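You operate a simulated robot arm through the tools that you are given. There is no shell and no other tool. Be economical: measure what you need, move in short steps, check, and stop when the job is done.

Carry out the task below with a simulated two-armed robot. There is one attempt and no reset: what you move stays moved.

Task
Pick up the white carton with one hand, pass it to the other hand and put it on the top of the low dark cabinet. Set down upright: white carton.

Only the result counts: the job must be done as asked and must still hold three seconds after the hand-in. Knocking over, shifting, dropping, spilling or breaking anything else fails it.

Robot
Two 7-joint arms with two-finger parallel grippers on one trunk, on a base that drives. Base frame: it is fixed to the floor where the robot stands at the start and does not move with it; the origin is under the middle of the robot, x ahead of it, y to its left, z up. Lengths are in mm, angles in degrees, forces in N, time in s.
The left shoulder is at the start at [50, 177, 1104], the right one opposite. With the tool pointing down near the work surface each hand reaches from about 100 to 680 mm from the robot's upright axis, wherever it stands, measured 20 degrees to its own side. Places, roughly: top of the low dark cabinet [500, 1100, 900]; white carton [-2000, -1750, 1000]. Payload 3.43 kg a hand.
Tool frame (each hand has its own): the origin (TCP) lies between the finger pads and is the grasp point; the fingertips stand 34 mm ahead of it; z points along the fingers, y is the line along which they close. The gripper opens to 128 mm. The fingers are 24 mm wide and 12 mm thick; the gripper's body (48 by 130 mm) begins 96 mm behind the TCP.
Orientation is told as [roll, pitch, yaw] about the base's x, y, z axes, in that order, counted from this pose: with the fingers straight down and closing along the base's y, the tool's x points along the base's -x, its y along +y and its z along -z.

Tools
- The arms move only by the tool jog_arm. It takes "left_steps", "right_steps" or both (then of equal length, played together; a hand with none holds still); each is a list of rows, each a list of 7 numbers: the shift along the tool's x, y, z in mm, then the turn, a rotation vector about the tool's x, y, z in degrees, then the gripper command, from -1 (fully open) to 1 (shut), values between in proportion. In form: [[x, y, z, ax, ay, az, fingers], ...]. A call has 1 to 10 rows; each row is the pose to reach, as a shift and turn from the pose commanded when the call began, along the tool's axes at that moment. A row lasts 0.2 s, in which the tool goes at most 50 mm and 8.6 degrees; a call with a longer step from one row to the next is refused whole, and so is a gripper value outside its range. A pose out of reach is approached as far as the arm can. The call stops where the force on the tool passes 40 N (or 10 N more than at its start, if that is more) or the arm is blocked; 0.2 s more then pass. The fingers move at their own pace (about 108 mm/s each) and stop on an object; they squeeze with about 44 N. The grip force told is the motor's: it shows also when the fingers shut on nothing. Time passes only in rows, and 0.2 s behind the last, so rows that repeat a pose let the fingers close. The reply holds the time, the measured pose of the TCP, the force on the tool along the base axes, the opening and the grip force, in the units named above and with some noise, with the torque about the TCP (base axes, N m) and any sound that the robot's microphone picked up, and new pictures: "pictures" is both (left out), scene, wrist or none (wrist: the cameras of the hands that moved).
- Cameras (640 x 400 px; columns grow to the right, rows downward): "scene" is now at [167.4, -13.8, 1293.4]; the picture's right is [-0.00, -1.00, 0.00], its down [-0.44, 0.00, -0.90] and it looks along [0.90, -0.00, -0.44] (base axes); focal length 252 px, centre (320, 200). "left" rides on the left gripper at [76, 11, -160] in its tool frame; the picture's right is [-0.15, 0.99, 0.00], its down [-0.88, -0.13, -0.45] and it looks along [-0.45, -0.07, 0.89] (tool axes); focal length 234 px, centre (320, 200). "right" rides on the right gripper at [76, -11, -160] in its tool frame; the picture's right is [0.15, 0.99, 0.00], its down [-0.88, 0.13, -0.45] and it looks along [-0.45, 0.07, 0.89] (tool axes); focal length 234 px, centre (320, 200). There is no depth. A picture from a camera that has moved, and an enlarged one, comes with that camera's place and axes in the base frame and with its lens. The place of the scene camera against the robot may be out by one fixed shift of up to 25 mm in any direction.
- lift_body(by): slides the trunk up (or, below 0, down) by that many mm; the arms and the scene camera ride with it, the base frame stays. It gives what a move gives, with no picture.
- base_move(legs): drives the robot by 1 to 6 legs, each [ahead, turn to the left] in mm and degrees, along the robot's own axes; the way and the turn of a leg run together, so that a leg with both is an arc; at most 1500 mm and 180 degrees a leg. The arms and the cameras ride along, it lands a little off, and it stops where it bumps. It gives what a move gives, and a new picture of the scene camera.
- turn_head(pan, tilt): turns the head with the scene camera to pan (to the left, within 80 degrees either way) and tilt (down, from -29 to 69), counted from straight ahead of the robot. It gives what a move gives, and a new picture of the scene camera.
- close_up(camera, box): a new picture of the part [left, top, right, bottom] of that camera's present view, enlarged. It takes no simulated time.
- hand_in(): hands the job in; it is judged then, once.

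Go step by step. Nothing tells you exact positions but the pictures and the camera data: compare them with the known pose of the tool, close in by small moves and look again before you grip or let go. The budget is 135 turns and 274 pictures, counting those below and the enlarged ones. Unless the task says otherwise, let go and move clear before handing in, and close with one line.

The tools are called after ">>>" as name(argument=value, ...) on one line, values as JSON. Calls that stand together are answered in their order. jog_arm: Moves the arms, as the interface text tells. Its arguments: {"type":"object","properties":{"left_steps":{"type":"array","items":{"type":"array","items":{"type":"number"}}},"right_steps":{"type":"array","items":{"type":"array","items":{"type":"number"}}},"pictures":{"type":"string","enum":["both","scene","wrist","none"]}},"required":[]} The other tools are called the same way: lift_body (by) slides the trunk up or down; base_move (legs) drives the base; turn_head (pan, tilt) turns the head that bears the scene camera; close_up (camera, box) takes an enlarged picture of a part of a camera's view; hand_in () hands the job in.

At the start:

```text
time: 0.0
left_eef_pos: [473.9, 171.9, 1076.3]
left_tool_rot: [0.0, -0.1, 0.0]
left_ft_force: [0.4, 0.8, 1.0]
left_ft_torque: [0.04, 0.01, 0.04]
left_opening: 128.1
left_grip_force: 0.1
right_eef_pos: [414.8, -147.0, 1181.4]
right_tool_rot: [0.0, -0.1, 0.0]
right_ft_force: [0.5, -0.5, -0.8]
right_ft_torque: [-0.01, -0.01, 0.01]
right_opening: 128.0
right_grip_force: 0.1
trunk travel left (down, up): [-275.0, 126.0]
robot x, y, heading: [0.3, -1.3, 0.0]
head pan, tilt: [-0.2, 26.0]
```

scene: 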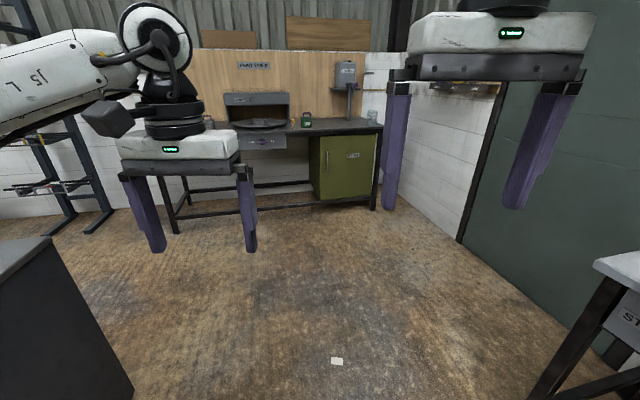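
right: 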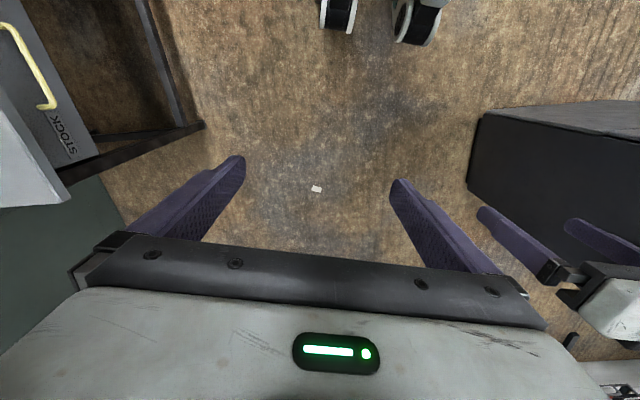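
left: 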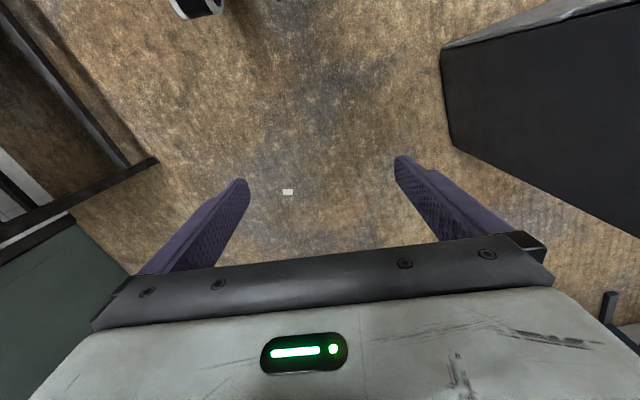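

I see a workshop; the dark cabinet is at the left, a table at the right, and the carton is behind me to the right. I'll look around first with the head.

>>> turn_head(pan=80, tilt=26)

>>> turn_head(pan=-80, tilt=26)

```text
time: 1.5
left_eef_pos: [473.9, 171.5, 1076.1]
left_tool_rot: [0.1, -0.1, 0.0]
left_ft_force: [-0.2, 1.0, 1.5]
left_ft_torque: [-0.01, -0.05, 0.01]
left_opening: 128.1
left_grip_force: 0.0
right_eef_pos: [415.6, -148.5, 1181.0]
right_tool_rot: [0.1, -0.1, 0.1]
right_ft_force: [-0.4, -0.4, 0.2]
right_ft_torque: [0.01, 0.0, 0.04]
right_opening: 128.1
right_grip_force: 0.1
trunk travel left (down, up): [-275.0, 126.0]
robot x, y, heading: [2.8, -3.5, 0.0]
head pan, tilt: [80.0, 26.0]
camera scene: at [91.5, 76.9, 1293.4], right [0.98, -0.17, 0.0], down [-0.08, -0.43, -0.9], along [0.16, 0.89, -0.44], focal length 252 px, centre (320, 200)
```

scene: 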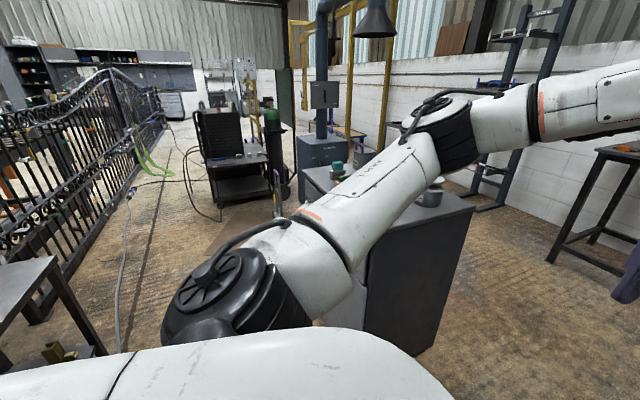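

```text
time: 4.0
left_eef_pos: [474.2, 170.9, 1076.2]
left_tool_rot: [0.0, -0.1, -0.1]
left_ft_force: [-0.5, 0.2, 0.9]
left_ft_torque: [-0.01, -0.02, -0.03]
left_opening: 128.3
left_grip_force: 0.0
right_eef_pos: [414.4, -147.8, 1180.6]
right_tool_rot: [0.1, -0.2, 0.0]
right_ft_force: [0.2, -0.1, 1.1]
right_ft_torque: [0.0, -0.01, 0.01]
right_opening: 128.0
right_grip_force: 0.1
trunk travel left (down, up): [-275.0, 126.0]
robot x, y, heading: [-0.5, 1.2, 0.1]
head pan, tilt: [-80.0, 26.0]
camera scene: at [91.5, -103.9, 1293.4], right [-0.98, -0.17, 0.0], down [-0.08, 0.43, -0.9], along [0.16, -0.89, -0.44], focal length 252 px, centre (320, 200)
```

scene: 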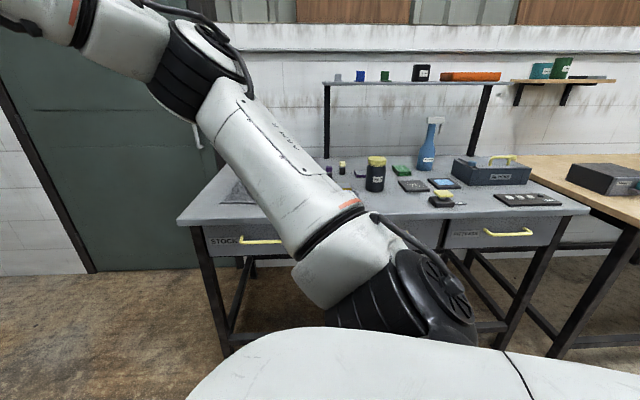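

The cabinet is on my left (some objects stand on it). I turn right toward the carton and look.

>>> turn_head(pan=0, tilt=26)

>>> base_move(legs=[[0, -139]])

```text
time: 5.5
left_eef_pos: [473.9, 170.9, 1076.3]
left_tool_rot: [0.0, -0.1, 0.0]
left_ft_force: [0.0, 0.2, 0.1]
left_ft_torque: [0.0, 0.02, 0.0]
left_opening: 128.0
left_grip_force: 0.0
right_eef_pos: [415.3, -147.8, 1181.6]
right_tool_rot: [0.1, -0.1, -0.1]
right_ft_force: [0.1, -0.1, 1.1]
right_ft_torque: [-0.01, 0.02, -0.03]
right_opening: 127.7
right_grip_force: 0.1
trunk travel left (down, up): [-275.0, 126.0]
robot x, y, heading: [-0.5, -0.9, -0.1]
head pan, tilt: [0.0, 26.0]
camera scene: at [167.4, -13.6, 1293.4], right [0.0, -1.0, 0.0], down [-0.44, 0.0, -0.9], along [0.9, 0.0, -0.44], focal length 252 px, centre (320, 200)
```

scene: 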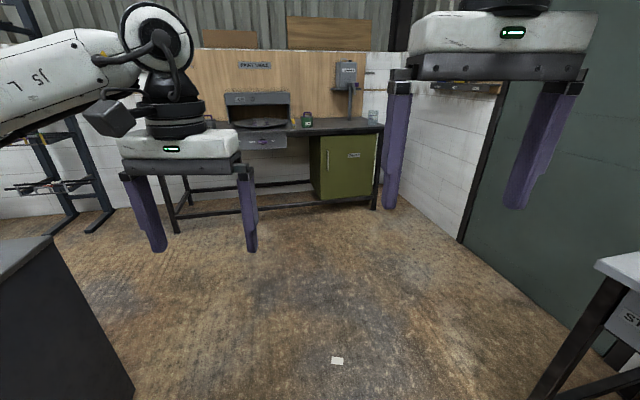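

```text
time: 11.6
left_eef_pos: [-229.9, -448.7, 1076.1]
left_tool_rot: [0.0, -0.1, -136.9]
left_ft_force: [0.0, 0.0, 0.3]
left_ft_torque: [0.01, 0.05, 0.0]
left_opening: 127.9
left_grip_force: 0.1
right_eef_pos: [-403.4, -174.9, 1181.3]
right_tool_rot: [0.1, -0.1, -137.0]
right_ft_force: [0.2, -0.4, 0.7]
right_ft_torque: [0.01, -0.03, 0.02]
right_opening: 128.1
right_grip_force: 0.1
trunk travel left (down, up): [-275.0, 126.0]
robot x, y, heading: [2.4, -2.9, -136.7]
head pan, tilt: [0.0, 26.0]
camera scene: at [-112.7, -124.0, 1293.4], right [-0.68, 0.73, 0.0], down [0.32, 0.3, -0.9], along [-0.66, -0.61, -0.44], focal length 252 px, centre (320, 200)
```

scene: 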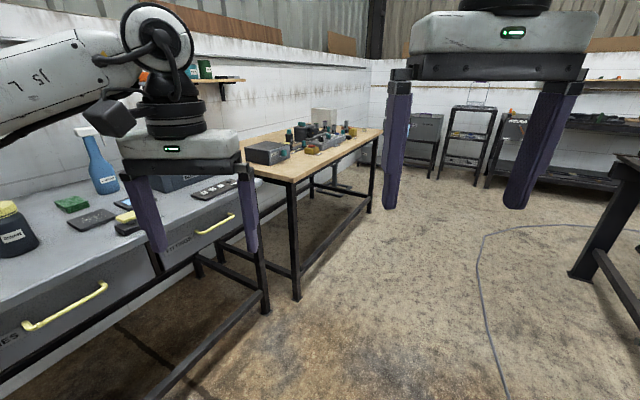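

The wooden bench holds the carton presumably; let me zoom there.

>>> close_up(camera="scene", box=[230, 90, 400, 200])

```text
3.64 times, centred on (315, 145) of scene
camera zoom: at [-112.7, -124.0, 1293.4], right [-0.68, 0.73, 0.0], down [0.32, 0.3, -0.9], along [-0.66, -0.61, -0.44], focal length 918 px, centre (338, 400)
```

zoom: 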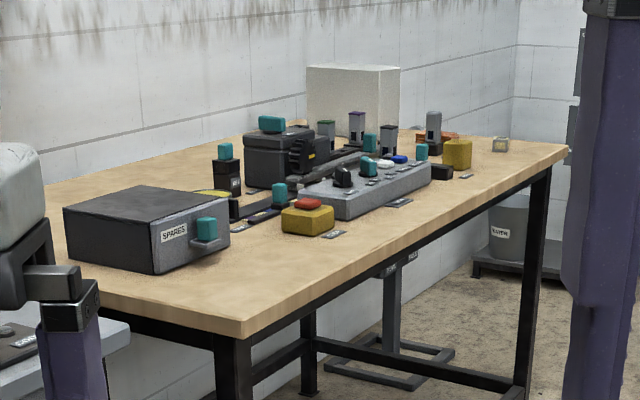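

The carton is the big white box at the bench's far rear. I drive nearer, along the aisle.

>>> base_move(legs=[[0, -25], [1400, 0]])

>>> turn_head(pan=50, tilt=26)

```text
time: 19.8
left_eef_pos: [-1725.3, -741.7, 1075.4]
left_tool_rot: [0.1, 0.0, -162.0]
left_ft_force: [-0.8, 0.8, 0.2]
left_ft_torque: [-0.02, 0.02, -0.02]
left_opening: 127.9
left_grip_force: 0.0
right_eef_pos: [-1767.2, -420.7, 1181.2]
right_tool_rot: [0.2, -0.1, -162.0]
right_ft_force: [0.6, -0.7, 0.5]
right_ft_torque: [0.01, -0.03, -0.01]
right_opening: 128.0
right_grip_force: 0.1
trunk travel left (down, up): [-275.0, 126.0]
robot x, y, heading: [-1328.0, -433.4, -162.1]
head pan, tilt: [0.0, 26.0]
camera scene: at [-1475.8, -496.4, 1293.3], right [-0.31, 0.95, 0.0], down [0.42, 0.14, -0.9], along [-0.85, -0.28, -0.44], focal length 252 px, centre (320, 200)
```

scene: 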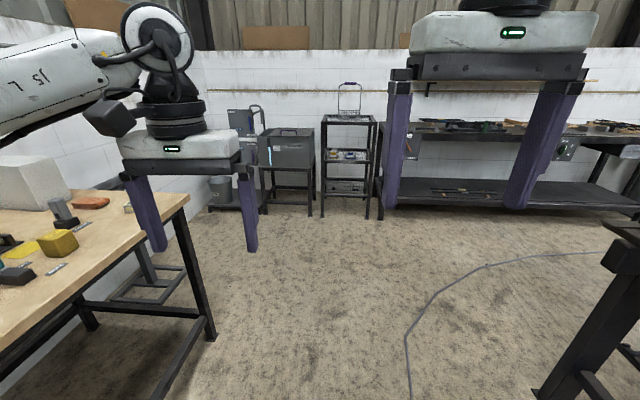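

```text
time: 21.0
left_eef_pos: [-1723.7, -742.5, 1075.3]
left_tool_rot: [0.0, -0.2, -162.0]
left_ft_force: [0.3, -1.1, -0.2]
left_ft_torque: [-0.01, -0.01, -0.01]
left_opening: 128.1
left_grip_force: 0.1
right_eef_pos: [-1766.7, -421.6, 1182.0]
right_tool_rot: [0.1, -0.1, -162.1]
right_ft_force: [-0.1, 0.1, 0.0]
right_ft_torque: [-0.02, -0.01, 0.04]
right_opening: 128.2
right_grip_force: 0.1
trunk travel left (down, up): [-275.0, 126.0]
robot x, y, heading: [-1325.8, -430.6, -161.9]
head pan, tilt: [50.0, 26.0]
camera scene: at [-1422.8, -553.1, 1293.4], right [-0.93, 0.38, 0.0], down [0.16, 0.41, -0.9], along [-0.34, -0.83, -0.44], focal length 252 px, centre (320, 200)
```

scene: 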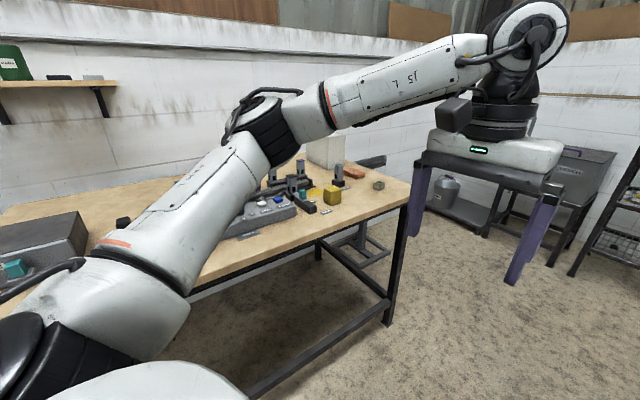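

The carton stands at the rear near the bench's far end. I go round to that end for a closer look.

>>> base_move(legs=[[1250, 0], [0, 85]])

>>> turn_head(pan=30, tilt=30)

```text
time: 30.9
left_eef_pos: [-2245.4, -1246.0, 1075.5]
left_tool_rot: [0.1, -0.1, -76.8]
left_ft_force: [0.6, 1.0, 0.7]
left_ft_torque: [0.01, 0.01, 0.02]
left_opening: 127.9
left_grip_force: 0.1
right_eef_pos: [-2567.4, -1259.9, 1181.6]
right_tool_rot: [0.2, -0.1, -76.9]
right_ft_force: [-0.1, -0.3, 0.6]
right_ft_torque: [-0.01, 0.02, -0.01]
right_opening: 128.0
right_grip_force: 0.0
trunk travel left (down, up): [-275.0, 126.0]
robot x, y, heading: [-2519.1, -825.9, -76.8]
head pan, tilt: [50.0, 26.0]
camera scene: at [-2415.6, -947.0, 1293.4], right [-0.45, -0.89, 0.0], down [-0.39, 0.2, -0.9], along [0.8, -0.41, -0.44], focal length 252 px, centre (320, 200)
```

scene: 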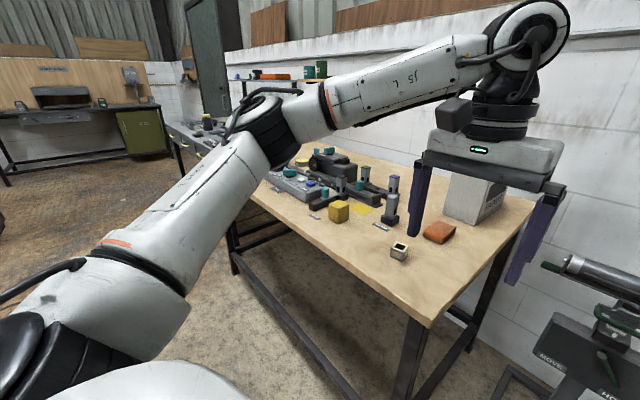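

```text
time: 31.8
left_eef_pos: [-2245.6, -1245.9, 1076.4]
left_tool_rot: [0.0, 0.0, -76.9]
left_ft_force: [0.4, -0.4, 0.7]
left_ft_torque: [0.04, -0.04, 0.01]
left_opening: 127.6
left_grip_force: 0.1
right_eef_pos: [-2567.4, -1262.0, 1181.2]
right_tool_rot: [0.1, -0.1, -76.9]
right_ft_force: [-0.6, 0.3, 0.2]
right_ft_torque: [-0.03, 0.03, -0.01]
right_opening: 127.8
right_grip_force: 0.0
trunk travel left (down, up): [-275.0, 126.0]
robot x, y, heading: [-2520.5, -822.7, -76.9]
head pan, tilt: [30.0, 30.0]
camera scene: at [-2435.8, -971.5, 1287.0], right [-0.73, -0.68, 0.0], down [-0.34, 0.36, -0.87], along [0.59, -0.63, -0.5], focal length 252 px, centre (320, 200)
```

scene: 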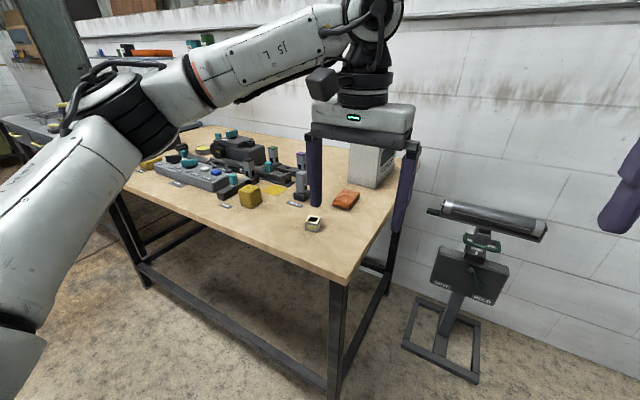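

I zoom on the carton behind the left fingers.

>>> close_up(camera="scene", box=[270, 110, 450, 230])

>>> close_up(camera="left", box=[0, 0, 640, 400])

```text
3.33 times, centred on (360, 170) of scene
camera zoom: at [-2435.8, -971.5, 1287.0], right [-0.73, -0.68, 0.0], down [-0.34, 0.36, -0.87], along [0.59, -0.63, -0.5], focal length 841 px, centre (187, 300)
```

zoom: 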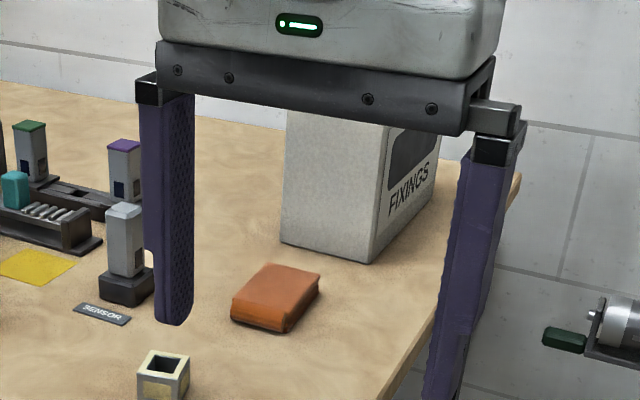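

```text
1.00 times, centred on (320, 200) of left (not enlarged: the box is as wide or as high as the picture)
camera zoom: at [-2250.1, -1169.9, 1234.0], right [1.0, 0.08, 0.0], down [0.07, -0.89, 0.46], along [0.04, -0.46, -0.89], focal length 234 px, centre (320, 200)
```

zoom: 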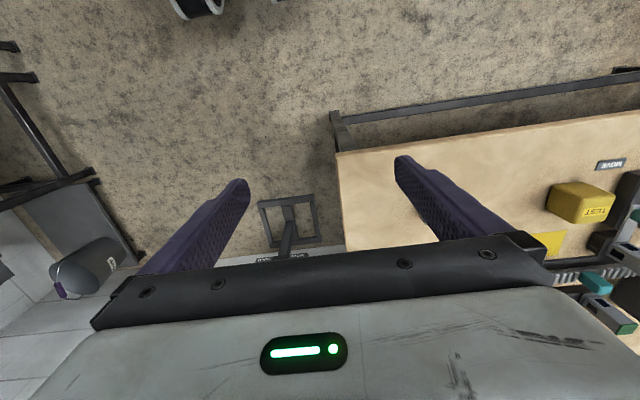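

Carton: about 95 wide × 190 deep, yaw parallel to my present heading, centre near (-2000, -1715). I'll close in a little and plan a left-hand pick leaning back, with the right hand later taking it from above.

>>> base_move(legs=[[230, 0]])

>>> close_up(camera="left", box=[0, 0, 640, 400])

```text
time: 33.5
left_eef_pos: [-2191.5, -1470.3, 1075.9]
left_tool_rot: [0.0, 0.0, -76.7]
left_ft_force: [0.8, 0.1, 0.5]
left_ft_torque: [0.06, 0.0, 0.02]
left_opening: 128.2
left_grip_force: 0.0
right_eef_pos: [-2514.7, -1485.6, 1181.8]
right_tool_rot: [0.2, 0.0, -76.8]
right_ft_force: [0.6, -0.6, 0.3]
right_ft_torque: [0.04, 0.02, -0.05]
right_opening: 127.9
right_grip_force: 0.1
trunk travel left (down, up): [-275.0, 126.0]
robot x, y, heading: [-2465.3, -1049.7, -76.7]
head pan, tilt: [30.0, 30.0]
camera scene: at [-2383.1, -1195.7, 1286.9], right [-0.73, -0.68, 0.0], down [-0.34, 0.36, -0.87], along [0.59, -0.63, -0.5], focal length 252 px, centre (320, 200)
```

scene: 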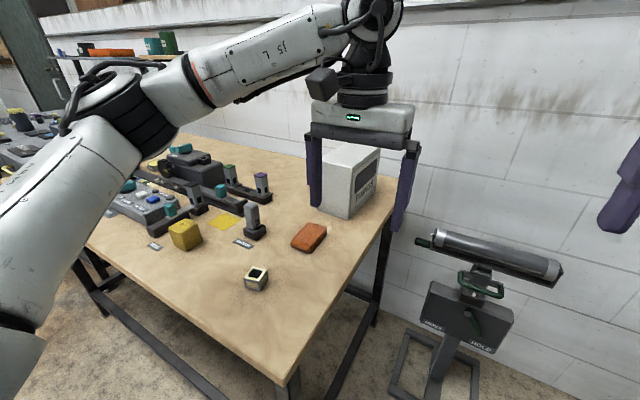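

```text
1.00 times, centred on (320, 200) of left (not enlarged: the box is as wide or as high as the picture)
camera zoom: at [-2197.3, -1393.8, 1233.8], right [1.0, 0.08, 0.0], down [0.07, -0.89, 0.46], along [0.04, -0.45, -0.89], focal length 234 px, centre (320, 200)
```

zoom: 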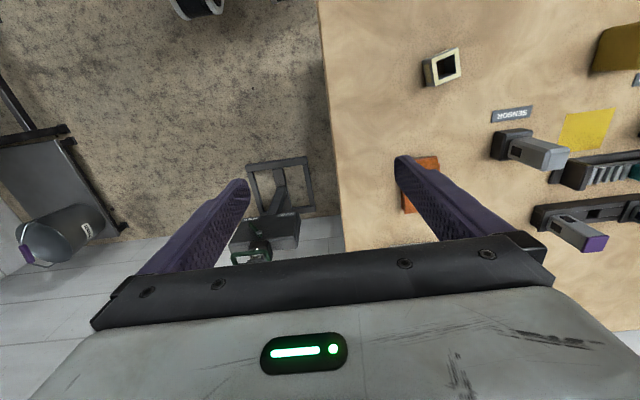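

>>> close_up(camera="scene", box=[280, 120, 424, 240])

```text
3.33 times, centred on (352, 180) of scene
camera zoom: at [-2383.1, -1195.7, 1286.9], right [-0.73, -0.68, 0.0], down [-0.34, 0.36, -0.87], along [0.59, -0.63, -0.5], focal length 841 px, centre (213, 267)
```

zoom: 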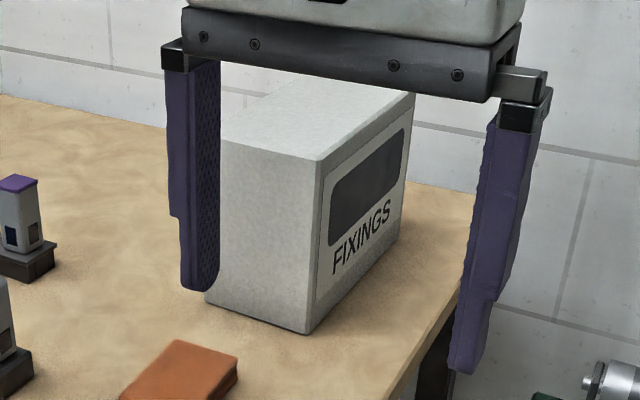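

Carton: near bottom corner ≈(-2026,-1699), 105×193×165 high, bench z≈865. I check my base's clearance to the bench corner.

>>> turn_head(pan=35, tilt=69)

```text
time: 34.6
left_eef_pos: [-2192.6, -1469.4, 1076.2]
left_tool_rot: [0.1, -0.1, -76.8]
left_ft_force: [-0.4, -0.5, -0.2]
left_ft_torque: [0.0, -0.01, 0.0]
left_opening: 127.8
left_grip_force: 0.0
right_eef_pos: [-2514.8, -1485.2, 1182.2]
right_tool_rot: [0.1, 0.0, -76.8]
right_ft_force: [-0.8, 0.1, -0.8]
right_ft_torque: [0.01, 0.03, 0.01]
right_opening: 127.9
right_grip_force: 0.0
trunk travel left (down, up): [-275.0, 126.0]
robot x, y, heading: [-2464.3, -1048.3, -77.1]
head pan, tilt: [35.0, 68.8]
camera scene: at [-2403.5, -1166.5, 1235.6], right [-0.67, -0.75, 0.0], down [-0.69, 0.62, -0.36], along [0.27, -0.24, -0.93], focal length 252 px, centre (320, 200)
```

scene: 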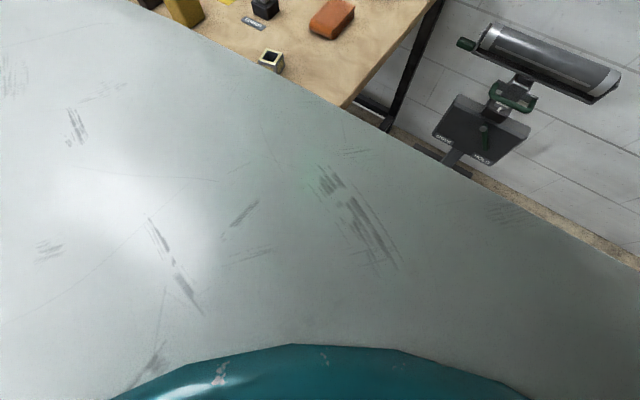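

The bench end leaves too little room for the base here. I retract the hands, then go round to stand off the bench end in the nook.

>>> jog_arm(left_steps=[[40, 0, -20, 0, 0, 0, -1], [80, 0, -40, 0, 0, 0, -1], [120, 0, -60, 0, 0, 0, -1], [160, 0, -80, 0, 0, 0, -1]], right_steps=[[40, 0, 0, 0, 0, 0, -1], [80, 0, 0, 0, 0, 0, -1], [120, 0, 0, 0, 0, 0, -1], [140, 0, 0, 0, 0, 0, -1]], pictures="none")

>>> turn_head(pan=20, tilt=40)

>>> base_move(legs=[[-150, 0], [0, -20]])

```text
time: 35.6
left_eef_pos: [-2228.3, -1313.2, 1157.0]
left_tool_rot: [0.0, -0.2, -76.7]
left_ft_force: [0.2, 0.2, -1.2]
left_ft_torque: [0.02, 0.03, -0.01]
left_opening: 128.0
left_grip_force: 0.1
right_eef_pos: [-2545.9, -1348.0, 1180.9]
right_tool_rot: [0.1, 0.0, -76.9]
right_ft_force: [-0.4, 0.0, -0.6]
right_ft_torque: [-0.01, -0.02, 0.03]
right_opening: 128.0
right_grip_force: 0.0
trunk travel left (down, up): [-275.0, 126.0]
robot x, y, heading: [-2462.3, -1048.0, -76.7]
head pan, tilt: [35.0, 68.8]
```

```text
time: 36.5
left_eef_pos: [-2227.4, -1312.9, 1156.1]
left_tool_rot: [0.0, -0.1, -76.8]
left_ft_force: [0.5, 0.1, -0.4]
left_ft_torque: [0.01, 0.01, -0.03]
left_opening: 128.1
left_grip_force: 0.1
right_eef_pos: [-2546.4, -1349.1, 1181.2]
right_tool_rot: [0.1, -0.1, -76.8]
right_ft_force: [-0.3, 0.0, 0.0]
right_ft_torque: [0.02, -0.03, -0.04]
right_opening: 128.0
right_grip_force: 0.0
trunk travel left (down, up): [-275.0, 126.0]
robot x, y, heading: [-2467.2, -1048.7, -76.7]
head pan, tilt: [20.0, 40.0]
camera scene: at [-2398.6, -1200.4, 1271.6], right [-0.84, -0.55, 0.0], down [-0.35, 0.54, -0.77], along [0.42, -0.64, -0.64], focal length 252 px, centre (320, 200)
```

scene: 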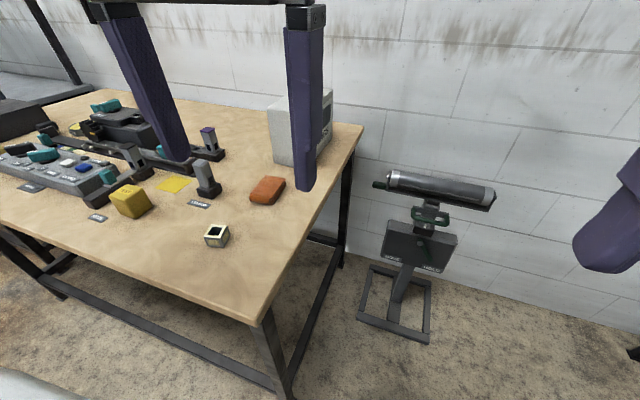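

```text
time: 38.9
left_eef_pos: [-2368.3, -1233.4, 1155.5]
left_tool_rot: [0.0, -0.1, -96.7]
left_ft_force: [-0.2, 0.2, -0.4]
left_ft_torque: [0.02, 0.0, 0.01]
left_opening: 127.8
left_grip_force: 0.1
right_eef_pos: [-2679.1, -1157.9, 1182.3]
right_tool_rot: [0.2, -0.1, -96.7]
right_ft_force: [0.7, 0.5, -0.3]
right_ft_torque: [-0.04, -0.02, 0.0]
right_opening: 128.1
right_grip_force: 0.1
trunk travel left (down, up): [-275.0, 126.0]
robot x, y, heading: [-2500.9, -904.2, -96.6]
head pan, tilt: [20.0, 40.0]
camera scene: at [-2484.5, -1067.8, 1271.7], right [-0.97, -0.23, 0.0], down [-0.15, 0.63, -0.77], along [0.18, -0.75, -0.64], focal length 252 px, centre (320, 200)
```

scene: 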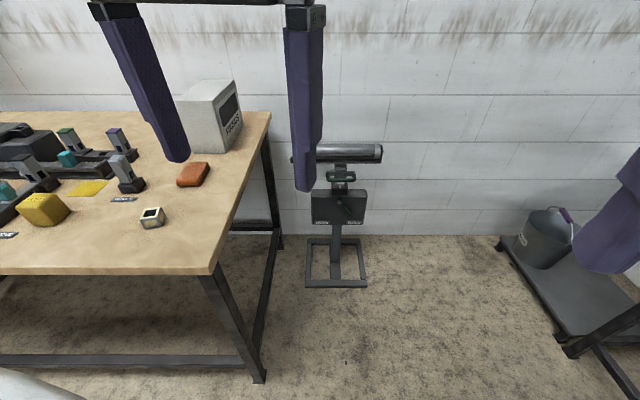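

Clear path: wall at y≈-2220, stand from y≈-1800. I go forward and turn toward the carton.

>>> base_move(legs=[[510, 0], [0, 38]])

>>> close_up(camera="left", box=[0, 0, 640, 400])

```text
time: 43.7
left_eef_pos: [-2253.3, -1583.8, 1156.3]
left_tool_rot: [0.1, -0.1, -59.2]
left_ft_force: [0.2, -0.9, -0.4]
left_ft_torque: [-0.01, 0.0, 0.01]
left_opening: 128.1
left_grip_force: 0.1
right_eef_pos: [-2546.2, -1713.1, 1181.7]
right_tool_rot: [0.1, -0.1, -59.2]
right_ft_force: [0.2, 0.5, 0.0]
right_ft_torque: [0.02, 0.0, -0.04]
right_opening: 128.0
right_grip_force: 0.1
trunk travel left (down, up): [-275.0, 126.0]
robot x, y, heading: [-2559.8, -1402.2, -59.2]
head pan, tilt: [20.0, 40.0]
camera scene: at [-2454.2, -1529.5, 1271.6], right [-0.63, -0.78, 0.0], down [-0.5, 0.41, -0.77], along [0.59, -0.48, -0.64], focal length 252 px, centre (320, 200)
```

scene: 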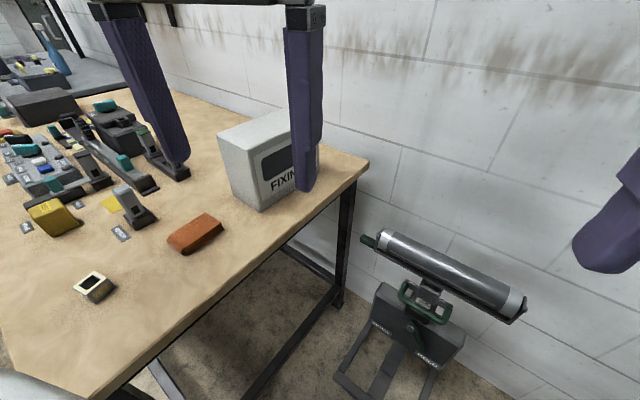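

```text
1.00 times, centred on (320, 200) of left (not enlarged: the box is as wide or as high as the picture)
camera zoom: at [-2281.6, -1512.8, 1313.6], right [0.92, 0.38, 0.0], down [0.34, -0.82, 0.46], along [0.17, -0.42, -0.89], focal length 234 px, centre (320, 200)
```

zoom: 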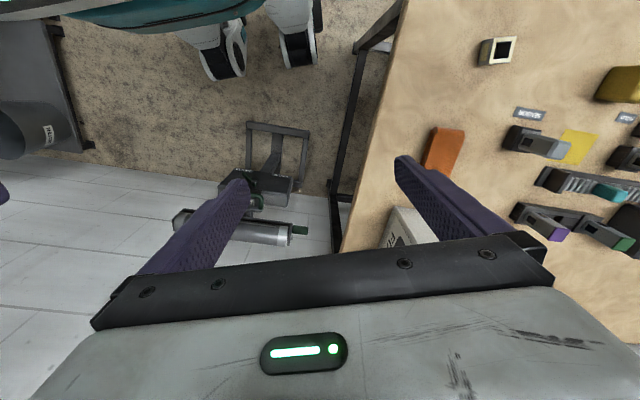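

Carton corner confirms at (-2020,-1695). I move the left hand to a viewing pose in front of and above the carton, leaned 35° and aligned with it.

>>> jog_arm(left_steps=[[-24, 30, 2, 0.8, -5, 2.5, -1], [-48, 60, 4, 1.6, -10, 4.9, -1], [-71, 89, 7, 2.3, -15, 7.4, -1], [-95, 119, 9, 3.1, -20, 9.8, -1], [-119, 149, 11, 3.9, -25, 12.3, -1], [-142, 178, 14, 4.6, -30, 14.7, -1], [-166, 208, 16, 5.4, -34.7, 17.2, -1], [-166, 208, 16, 5.4, -34.7, 17.2, -1]])

```text
time: 45.5
left_eef_pos: [-1989.0, -1619.2, 1140.5]
left_tool_rot: [0.1, -35.1, -77.0]
left_ft_force: [-0.7, -1.1, 0.2]
left_ft_torque: [0.0, -0.01, -0.02]
left_opening: 127.8
left_grip_force: 0.0
right_eef_pos: [-2547.0, -1712.8, 1180.9]
right_tool_rot: [0.0, -0.1, -59.3]
right_ft_force: [-0.1, -1.1, -0.1]
right_ft_torque: [0.01, 0.0, 0.02]
right_opening: 127.9
right_grip_force: 0.0
trunk travel left (down, up): [-275.0, 126.0]
robot x, y, heading: [-2563.1, -1403.2, -59.1]
head pan, tilt: [20.0, 40.0]
camera scene: at [-2454.6, -1529.7, 1271.7], right [-0.63, -0.78, 0.0], down [-0.5, 0.41, -0.77], along [0.59, -0.48, -0.64], focal length 252 px, centre (320, 200)
camera left: at [-2012.3, -1467.0, 1225.3], right [0.99, 0.11, 0.09], down [-0.02, -0.48, 0.88], along [0.14, -0.87, -0.47], focal length 234 px, centre (320, 200)
```

scene: 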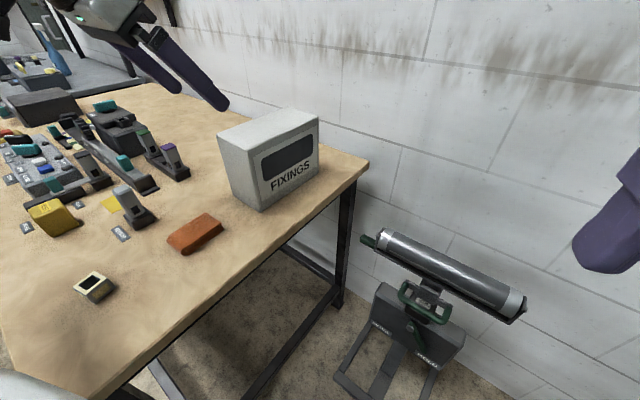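
left: 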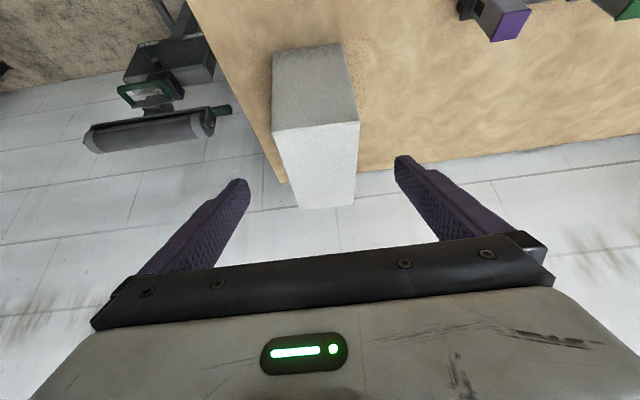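

The wrist picture gives the carton centre (-1965,-1753), yaw ≈10°. I line up and approach along the tool axis to just above it.

>>> jog_arm(left_steps=[[4, -1, 27, 0.6, 0, 0.8, -1], [8, -2, 54, 1.1, 0, 1.6, -1], [12.7, -2.3, 81.5, 1.7, 0, 2.46, -1], [12.7, -2.3, 81.5, 1.7, 0, 2.46, -1]])

>>> close_up(camera="left", box=[200, 60, 450, 220])

```text
time: 46.5
left_eef_pos: [-1983.8, -1656.1, 1066.4]
left_tool_rot: [0.0, -34.9, -80.0]
left_ft_force: [0.3, -1.0, -0.3]
left_ft_torque: [-0.03, 0.01, 0.0]
left_opening: 127.9
left_grip_force: 0.0
right_eef_pos: [-2547.1, -1712.5, 1181.4]
right_tool_rot: [0.0, -0.1, -59.1]
right_ft_force: [0.0, 0.3, -0.4]
right_ft_torque: [-0.01, 0.02, -0.02]
right_opening: 128.1
right_grip_force: 0.1
trunk travel left (down, up): [-275.0, 126.0]
robot x, y, heading: [-2560.2, -1400.9, -59.2]
head pan, tilt: [20.0, 40.0]
camera scene: at [-2454.5, -1529.6, 1271.7], right [-0.63, -0.78, 0.0], down [-0.5, 0.41, -0.77], along [0.59, -0.48, -0.64], focal length 252 px, centre (320, 200)
camera left: at [-1998.3, -1502.1, 1151.4], right [0.99, 0.05, 0.09], down [-0.05, -0.48, 0.88], along [0.09, -0.88, -0.47], focal length 234 px, centre (320, 200)
```

scene: 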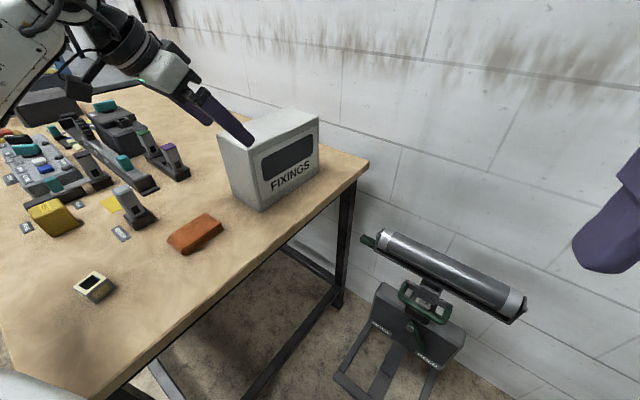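
left: 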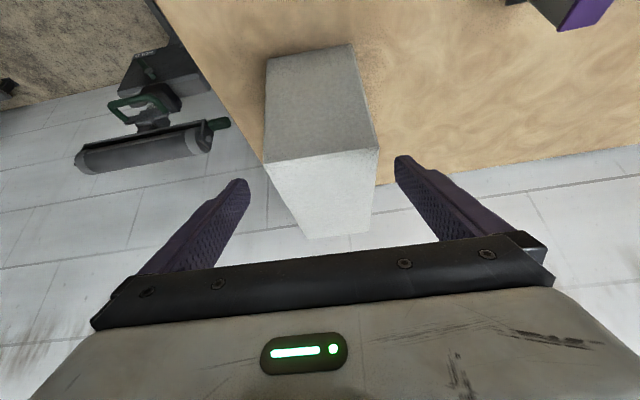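

```text
2.50 times, centred on (325, 140) of left
camera zoom: at [-1998.3, -1502.1, 1151.4], right [0.99, 0.05, 0.09], down [-0.05, -0.48, 0.88], along [0.09, -0.88, -0.47], focal length 585 px, centre (308, 350)
```

zoom: 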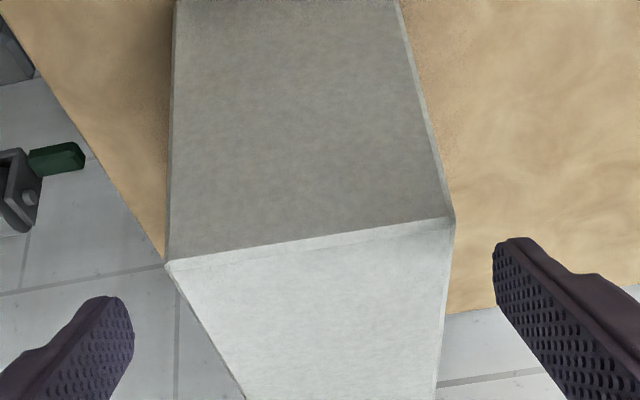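

Aligned to within a few mm; I descend along the tool axis astride the carton.

>>> jog_arm(left_steps=[[1, 3.7, 32, 0, 0, 0, -1], [2, 3.7, 64, 0, 0, 0, -1], [3, 3.7, 96, 0, 0, 0, -1], [3.7, 3.7, 127, 0, 0, 0, -1], [3.7, 3.7, 127, 0, 0, 0, -1]])

```text
time: 47.7
left_eef_pos: [-1968.8, -1725.4, 959.8]
left_tool_rot: [0.1, -35.1, -80.0]
left_ft_force: [-0.6, 0.2, -0.4]
left_ft_torque: [0.0, 0.03, 0.01]
left_opening: 127.8
left_grip_force: 0.1
right_eef_pos: [-2547.1, -1712.3, 1180.6]
right_tool_rot: [0.1, -0.1, -59.3]
right_ft_force: [-1.0, -0.2, -0.8]
right_ft_torque: [0.01, 0.01, 0.01]
right_opening: 128.1
right_grip_force: 0.2
trunk travel left (down, up): [-275.0, 126.0]
robot x, y, heading: [-2562.2, -1405.9, -59.2]
head pan, tilt: [20.0, 40.0]
camera scene: at [-2454.4, -1529.5, 1271.7], right [-0.63, -0.78, 0.0], down [-0.5, 0.41, -0.77], along [0.59, -0.48, -0.64], focal length 252 px, centre (320, 200)
camera left: at [-1983.5, -1571.7, 1045.7], right [0.99, 0.06, 0.09], down [-0.05, -0.47, 0.88], along [0.09, -0.88, -0.47], focal length 234 px, centre (320, 200)
```

scene: 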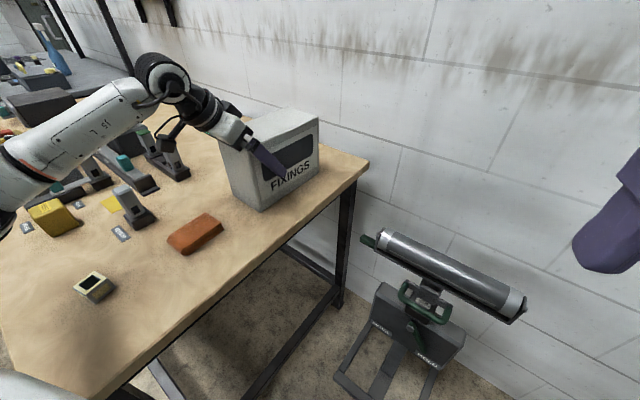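
left: 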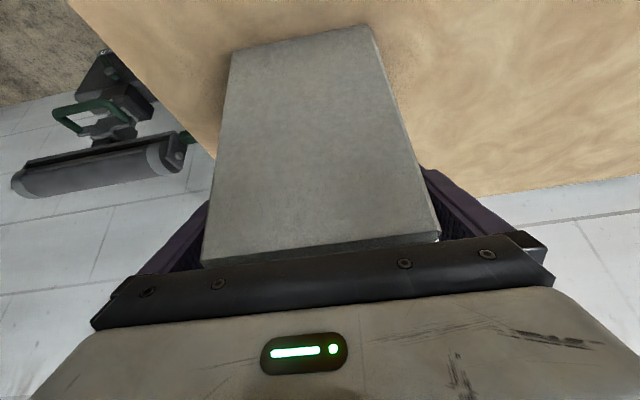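

The fingers are astride the carton with no contact. I close the grip.

>>> jog_arm(left_steps=[[0, 0, 0, 0, 0, 0, 1], [0, 0, 0, 0, 0, 0, 1], [0, 0, 0, 0, 0, 0, 1], [0, 0, 0, 0, 0, 0, 1]], pictures="none")

>>> jog_arm(left_steps=[[-11, 0, -16, 0, 0, 0, 1], [-23, 0, -33, 0, 0, 0, 1], [-23, 0, -33, 0, 0, 0, 1]])

```text
time: 48.7
left_eef_pos: [-1967.8, -1724.5, 960.7]
left_tool_rot: [0.1, -35.0, -79.9]
left_ft_force: [1.8, 0.8, -0.2]
left_ft_torque: [-0.26, -0.51, 0.2]
left_opening: 110.0
left_grip_force: 44.1
right_eef_pos: [-2546.8, -1712.7, 1182.2]
right_tool_rot: [0.1, -0.1, -59.1]
right_ft_force: [0.3, 0.4, -0.2]
right_ft_torque: [-0.01, -0.01, 0.0]
right_opening: 128.0
right_grip_force: 0.0
trunk travel left (down, up): [-275.0, 126.0]
robot x, y, heading: [-2558.5, -1403.2, -59.1]
head pan, tilt: [20.0, 40.0]
```

```text
time: 49.5
left_eef_pos: [-1967.0, -1723.7, 1000.0]
left_tool_rot: [-0.1, -34.9, -79.8]
left_ft_force: [0.1, -0.9, -5.7]
left_ft_torque: [0.32, 0.06, 0.02]
left_opening: 110.0
left_grip_force: 43.9
right_eef_pos: [-2545.4, -1713.3, 1181.8]
right_tool_rot: [0.1, -0.1, -59.2]
right_ft_force: [-0.3, -0.4, -0.5]
right_ft_torque: [0.02, 0.05, 0.03]
right_opening: 127.8
right_grip_force: 0.1
trunk travel left (down, up): [-275.0, 126.0]
robot x, y, heading: [-2559.8, -1405.2, -59.0]
head pan, tilt: [20.0, 40.0]
camera scene: at [-2453.8, -1529.9, 1271.5], right [-0.63, -0.78, 0.0], down [-0.5, 0.41, -0.77], along [0.59, -0.48, -0.64], focal length 252 px, centre (320, 200)
camera left: at [-1982.6, -1571.0, 1085.0], right [0.99, 0.05, 0.08], down [-0.05, -0.48, 0.88], along [0.09, -0.88, -0.47], focal length 234 px, centre (320, 200)
```

scene: 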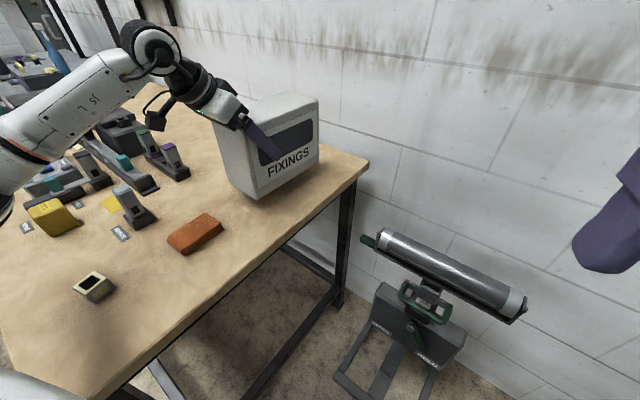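
left: 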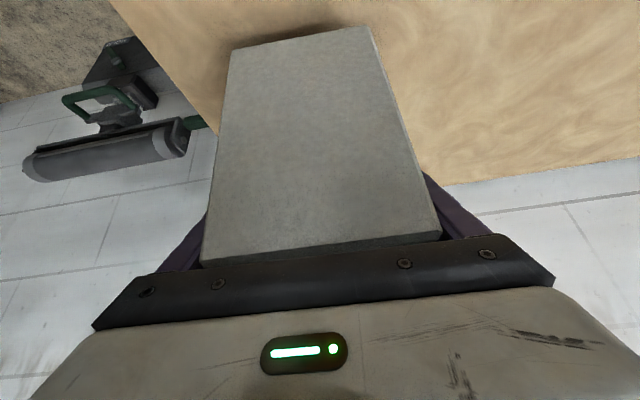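

The carton is held (weight ≈5.7 N, 110 mm wide). I lift it clear, move the right hand aside and bring the carton in front of me.

>>> jog_arm(left_steps=[[-17, 0, -25, 0, 0, 0, 1], [-34, 0, -49, 0, 0, 0, 1], [-52, 0, -74, 0, 0, 0, 1], [-69, 0, -98, 0, 0, 0, 1]], right_steps=[[0, -40, 0, 0, 0, 0, -1], [0, -80, 0, 0, 0, 0, -1], [0, -120, 0, 0, 0, 0, -1], [0, -160, 0, 0, 0, 0, -1]], pictures="none")

>>> jog_arm(left_steps=[[2.5, -33.7, -1.7, -1.2, 0, -1.7, 1], [5, -67.4, -3.4, -2.4, 0, -3.4, 1], [7.4, -101, -5.1, -3.6, 0, -5.2, 1], [9.8, -135, -6.9, -4.8, 0, -6.9, 1], [12.3, -168.5, -8.6, -6, 0, -8.6, 1], [14.7, -202, -10.3, -7.2, 0, -10.3, 1], [17.2, -236, -12, -8.4, 0, -12, 1], [19.6, -270, -13.8, -9.6, 0, -13.8, 1], [22, -303, -15.5, -10.8, 0, -15.5, 1], [24.5, -337, -17.2, -12, 0, -17.2, 1]])

```text
time: 50.5
left_eef_pos: [-1966.2, -1724.2, 1098.2]
left_tool_rot: [-0.2, -34.8, -79.2]
left_ft_force: [0.2, 0.9, -6.4]
left_ft_torque: [0.3, 0.05, 0.02]
left_opening: 110.0
left_grip_force: 43.3
left hand out of reach, approached as far as the arm can: row 4
right_eef_pos: [-2682.1, -1797.7, 1180.7]
right_tool_rot: [0.1, -0.2, -59.2]
right_ft_force: [-0.2, -0.4, 0.0]
right_ft_torque: [-0.01, 0.01, 0.0]
right_opening: 128.0
right_grip_force: 0.1
trunk travel left (down, up): [-275.0, 126.0]
robot x, y, heading: [-2562.6, -1404.1, -59.1]
head pan, tilt: [20.0, 40.0]
```

```text
time: 52.7
left_eef_pos: [-2305.7, -1753.8, 1099.6]
left_tool_rot: [0.1, -35.0, -59.0]
left_ft_force: [0.4, 0.4, -6.5]
left_ft_torque: [0.27, 0.16, 0.0]
left_opening: 110.0
left_grip_force: 44.1
right_eef_pos: [-2683.4, -1796.8, 1179.9]
right_tool_rot: [0.2, 0.0, -59.2]
right_ft_force: [-0.1, -0.5, 0.7]
right_ft_torque: [0.0, 0.01, 0.01]
right_opening: 128.0
right_grip_force: 0.0
trunk travel left (down, up): [-275.0, 126.0]
robot x, y, heading: [-2557.9, -1401.3, -59.1]
head pan, tilt: [20.0, 40.0]
camera scene: at [-2454.9, -1530.2, 1271.6], right [-0.63, -0.78, 0.0], down [-0.5, 0.41, -0.77], along [0.59, -0.48, -0.64], focal length 252 px, centre (320, 200)
camera left: at [-2373.9, -1616.1, 1184.3], right [0.91, 0.41, 0.09], down [0.12, -0.46, 0.88], along [0.4, -0.79, -0.47], focal length 234 px, centre (320, 200)
```

scene: 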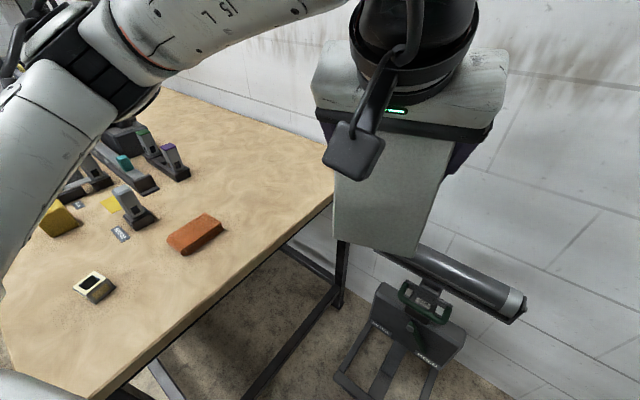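
left: 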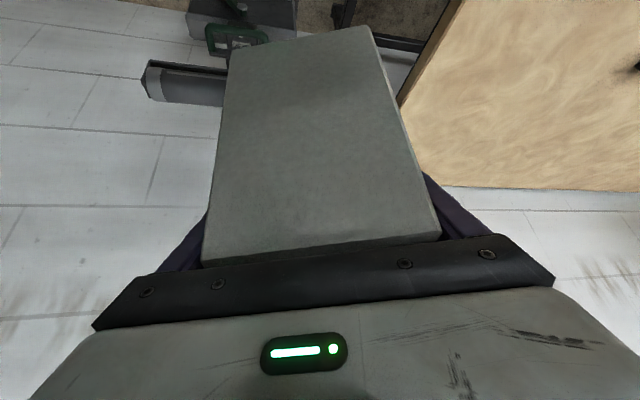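

The carton is in front of me. I back out of the nook before handing over.

>>> base_move(legs=[[-450, 0]])

>>> turn_head(pan=0, tilt=40)

```text
time: 55.4
left_eef_pos: [-2531.6, -1371.6, 1099.3]
left_tool_rot: [0.0, -35.1, -59.1]
left_ft_force: [-0.1, -0.3, -6.2]
left_ft_torque: [0.29, 0.11, -0.03]
left_opening: 109.7
left_grip_force: 44.4
right_eef_pos: [-2911.7, -1414.8, 1180.6]
right_tool_rot: [0.1, -0.1, -59.4]
right_ft_force: [-1.0, 0.0, 0.8]
right_ft_torque: [-0.02, -0.02, 0.01]
right_opening: 127.9
right_grip_force: 0.2
trunk travel left (down, up): [-275.0, 126.0]
robot x, y, heading: [-2787.8, -1016.2, -59.3]
head pan, tilt: [20.0, 40.0]
camera scene: at [-2682.3, -1147.1, 1271.6], right [-0.63, -0.77, 0.0], down [-0.5, 0.41, -0.77], along [0.59, -0.49, -0.64], focal length 252 px, centre (320, 200)
```

scene: 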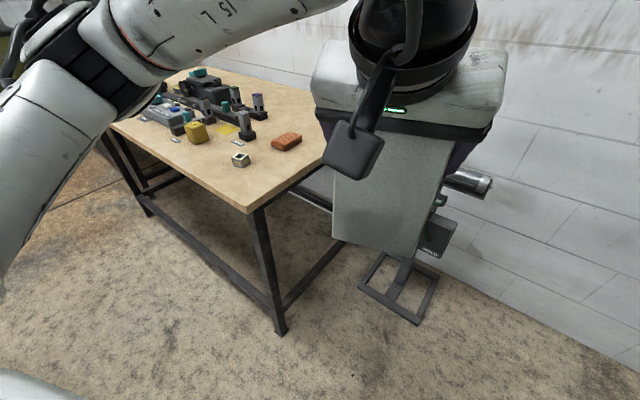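

```text
time: 56.2
left_eef_pos: [-2531.8, -1370.9, 1098.5]
left_tool_rot: [0.0, -34.9, -59.1]
left_ft_force: [0.8, -0.1, -6.1]
left_ft_torque: [0.33, 0.17, 0.0]
left_opening: 110.2
left_grip_force: 44.3
right_eef_pos: [-2911.0, -1413.1, 1181.3]
right_tool_rot: [0.1, -0.1, -59.3]
right_ft_force: [0.6, -0.9, 0.7]
right_ft_torque: [0.0, 0.0, 0.03]
right_opening: 128.1
right_grip_force: 0.0
trunk travel left (down, up): [-275.0, 126.0]
robot x, y, heading: [-2786.0, -1021.8, -59.4]
head pan, tilt: [0.0, 40.0]
camera scene: at [-2704.5, -1166.7, 1271.6], right [-0.86, -0.51, 0.0], down [-0.33, 0.55, -0.77], along [0.39, -0.66, -0.64], focal length 252 px, centre (320, 200)
```

scene: 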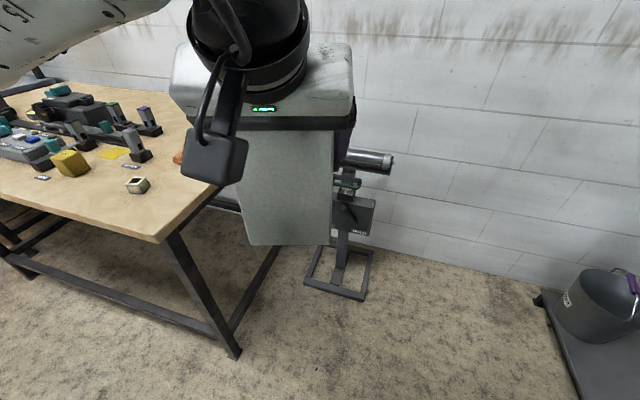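

Now the handover: I bring the right hand forward and above, to look at the carton from its wrist.

>>> jog_arm(right_steps=[[-48, 0, -10, 0, 0, 0, -1], [-96, 0, -20, 0, 0, 0, -1], [-144, 0, -30, 0, 0, 0, -1], [-192, 0, -40, 0, 0, 0, -1], [-240, 0, -50, 0, 0, 0, -1], [-243, 40, -60, 0, 0, 0, -1], [-243, 85, -70, 0, 0, 0, -1], [-243, 130, -70, 0, 0, 0, -1], [-243, 170, -70, 0, 0, 0, -1], [-243, 170, -70, 0, 0, 0, -1]])

```text
time: 58.4
left_eef_pos: [-2533.2, -1372.0, 1098.2]
left_tool_rot: [0.1, -35.1, -59.1]
left_ft_force: [-0.5, -0.1, -6.2]
left_ft_torque: [0.26, 0.14, 0.0]
left_opening: 109.9
left_grip_force: 44.3
right_eef_pos: [-2646.5, -1529.9, 1241.6]
right_tool_rot: [0.2, -0.2, -59.4]
right_ft_force: [0.0, -0.1, -0.1]
right_ft_torque: [-0.02, -0.02, 0.01]
right_opening: 128.0
right_grip_force: 0.1
right hand out of reach, approached as far as the arm can: row 7, 8, 9, 10
trunk travel left (down, up): [-275.0, 126.0]
robot x, y, heading: [-2789.4, -1021.4, -59.5]
head pan, tilt: [0.0, 40.0]
camera scene: at [-2704.8, -1166.9, 1271.6], right [-0.86, -0.51, 0.0], down [-0.33, 0.55, -0.77], along [0.39, -0.66, -0.64], focal length 252 px, centre (320, 200)
camera right: at [-2694.7, -1468.9, 1401.9], right [0.78, 0.63, 0.0], down [0.56, -0.69, 0.46], along [0.29, -0.36, -0.89], focal length 234 px, centre (320, 200)
```

scene: 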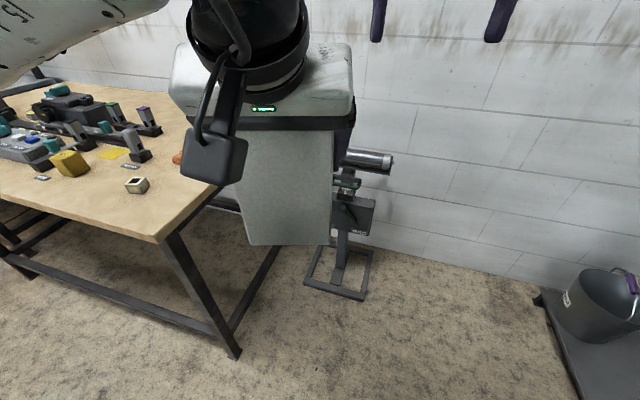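
right: 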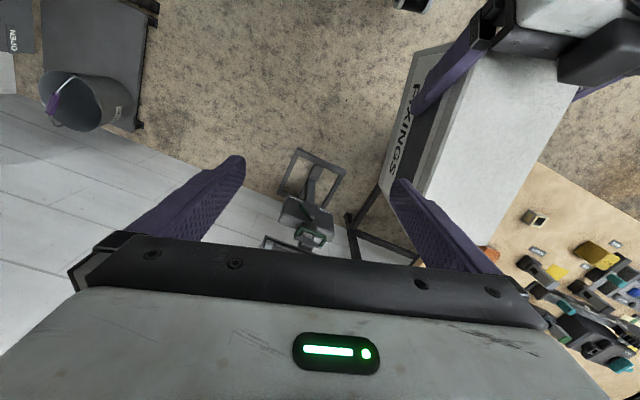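

>>> close_up(camera="right", box=[360, 0, 640, 280])

```text
1.43 times, centred on (500, 140) of right
camera zoom: at [-2694.7, -1468.9, 1401.9], right [0.78, 0.63, 0.0], down [0.56, -0.69, 0.46], along [0.29, -0.36, -0.89], focal length 334 px, centre (63, 286)
```

zoom: 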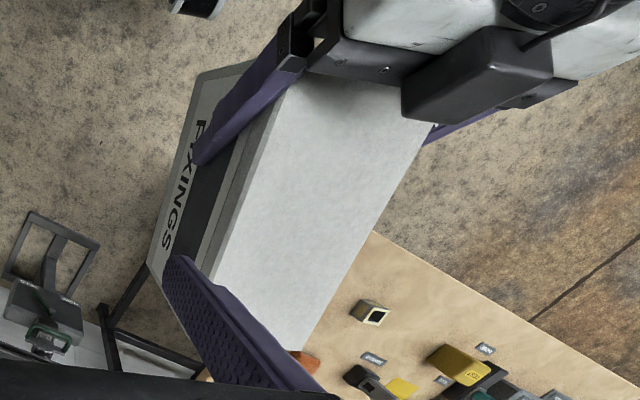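

The carton lies as predicted, but the right arm is near its height limit; I lower the left hand with the carton and centre it.

>>> jog_arm(left_steps=[[23, -10, 20, 0, 0, 0, 1], [47, -20, 40, 0, 0, 0, 1], [70, -30, 60, 0, 0, 0, 1], [93, -39, 81, 0, 0, 0, 1], [93, -39, 81, 0, 0, 0, 1]], pictures="none")

```text
time: 59.6
left_eef_pos: [-2582.0, -1365.0, 978.1]
left_tool_rot: [0.0, -35.0, -59.1]
left_ft_force: [0.2, 1.0, -6.0]
left_ft_torque: [0.24, 0.14, -0.04]
left_opening: 109.8
left_grip_force: 44.1
right_eef_pos: [-2646.7, -1529.2, 1241.3]
right_tool_rot: [0.2, -0.3, -59.4]
right_ft_force: [0.2, -0.1, 0.6]
right_ft_torque: [-0.01, 0.01, 0.0]
right_opening: 127.8
right_grip_force: 0.0
trunk travel left (down, up): [-275.0, 126.0]
robot x, y, heading: [-2790.6, -1021.9, -59.5]
head pan, tilt: [0.0, 40.0]
```

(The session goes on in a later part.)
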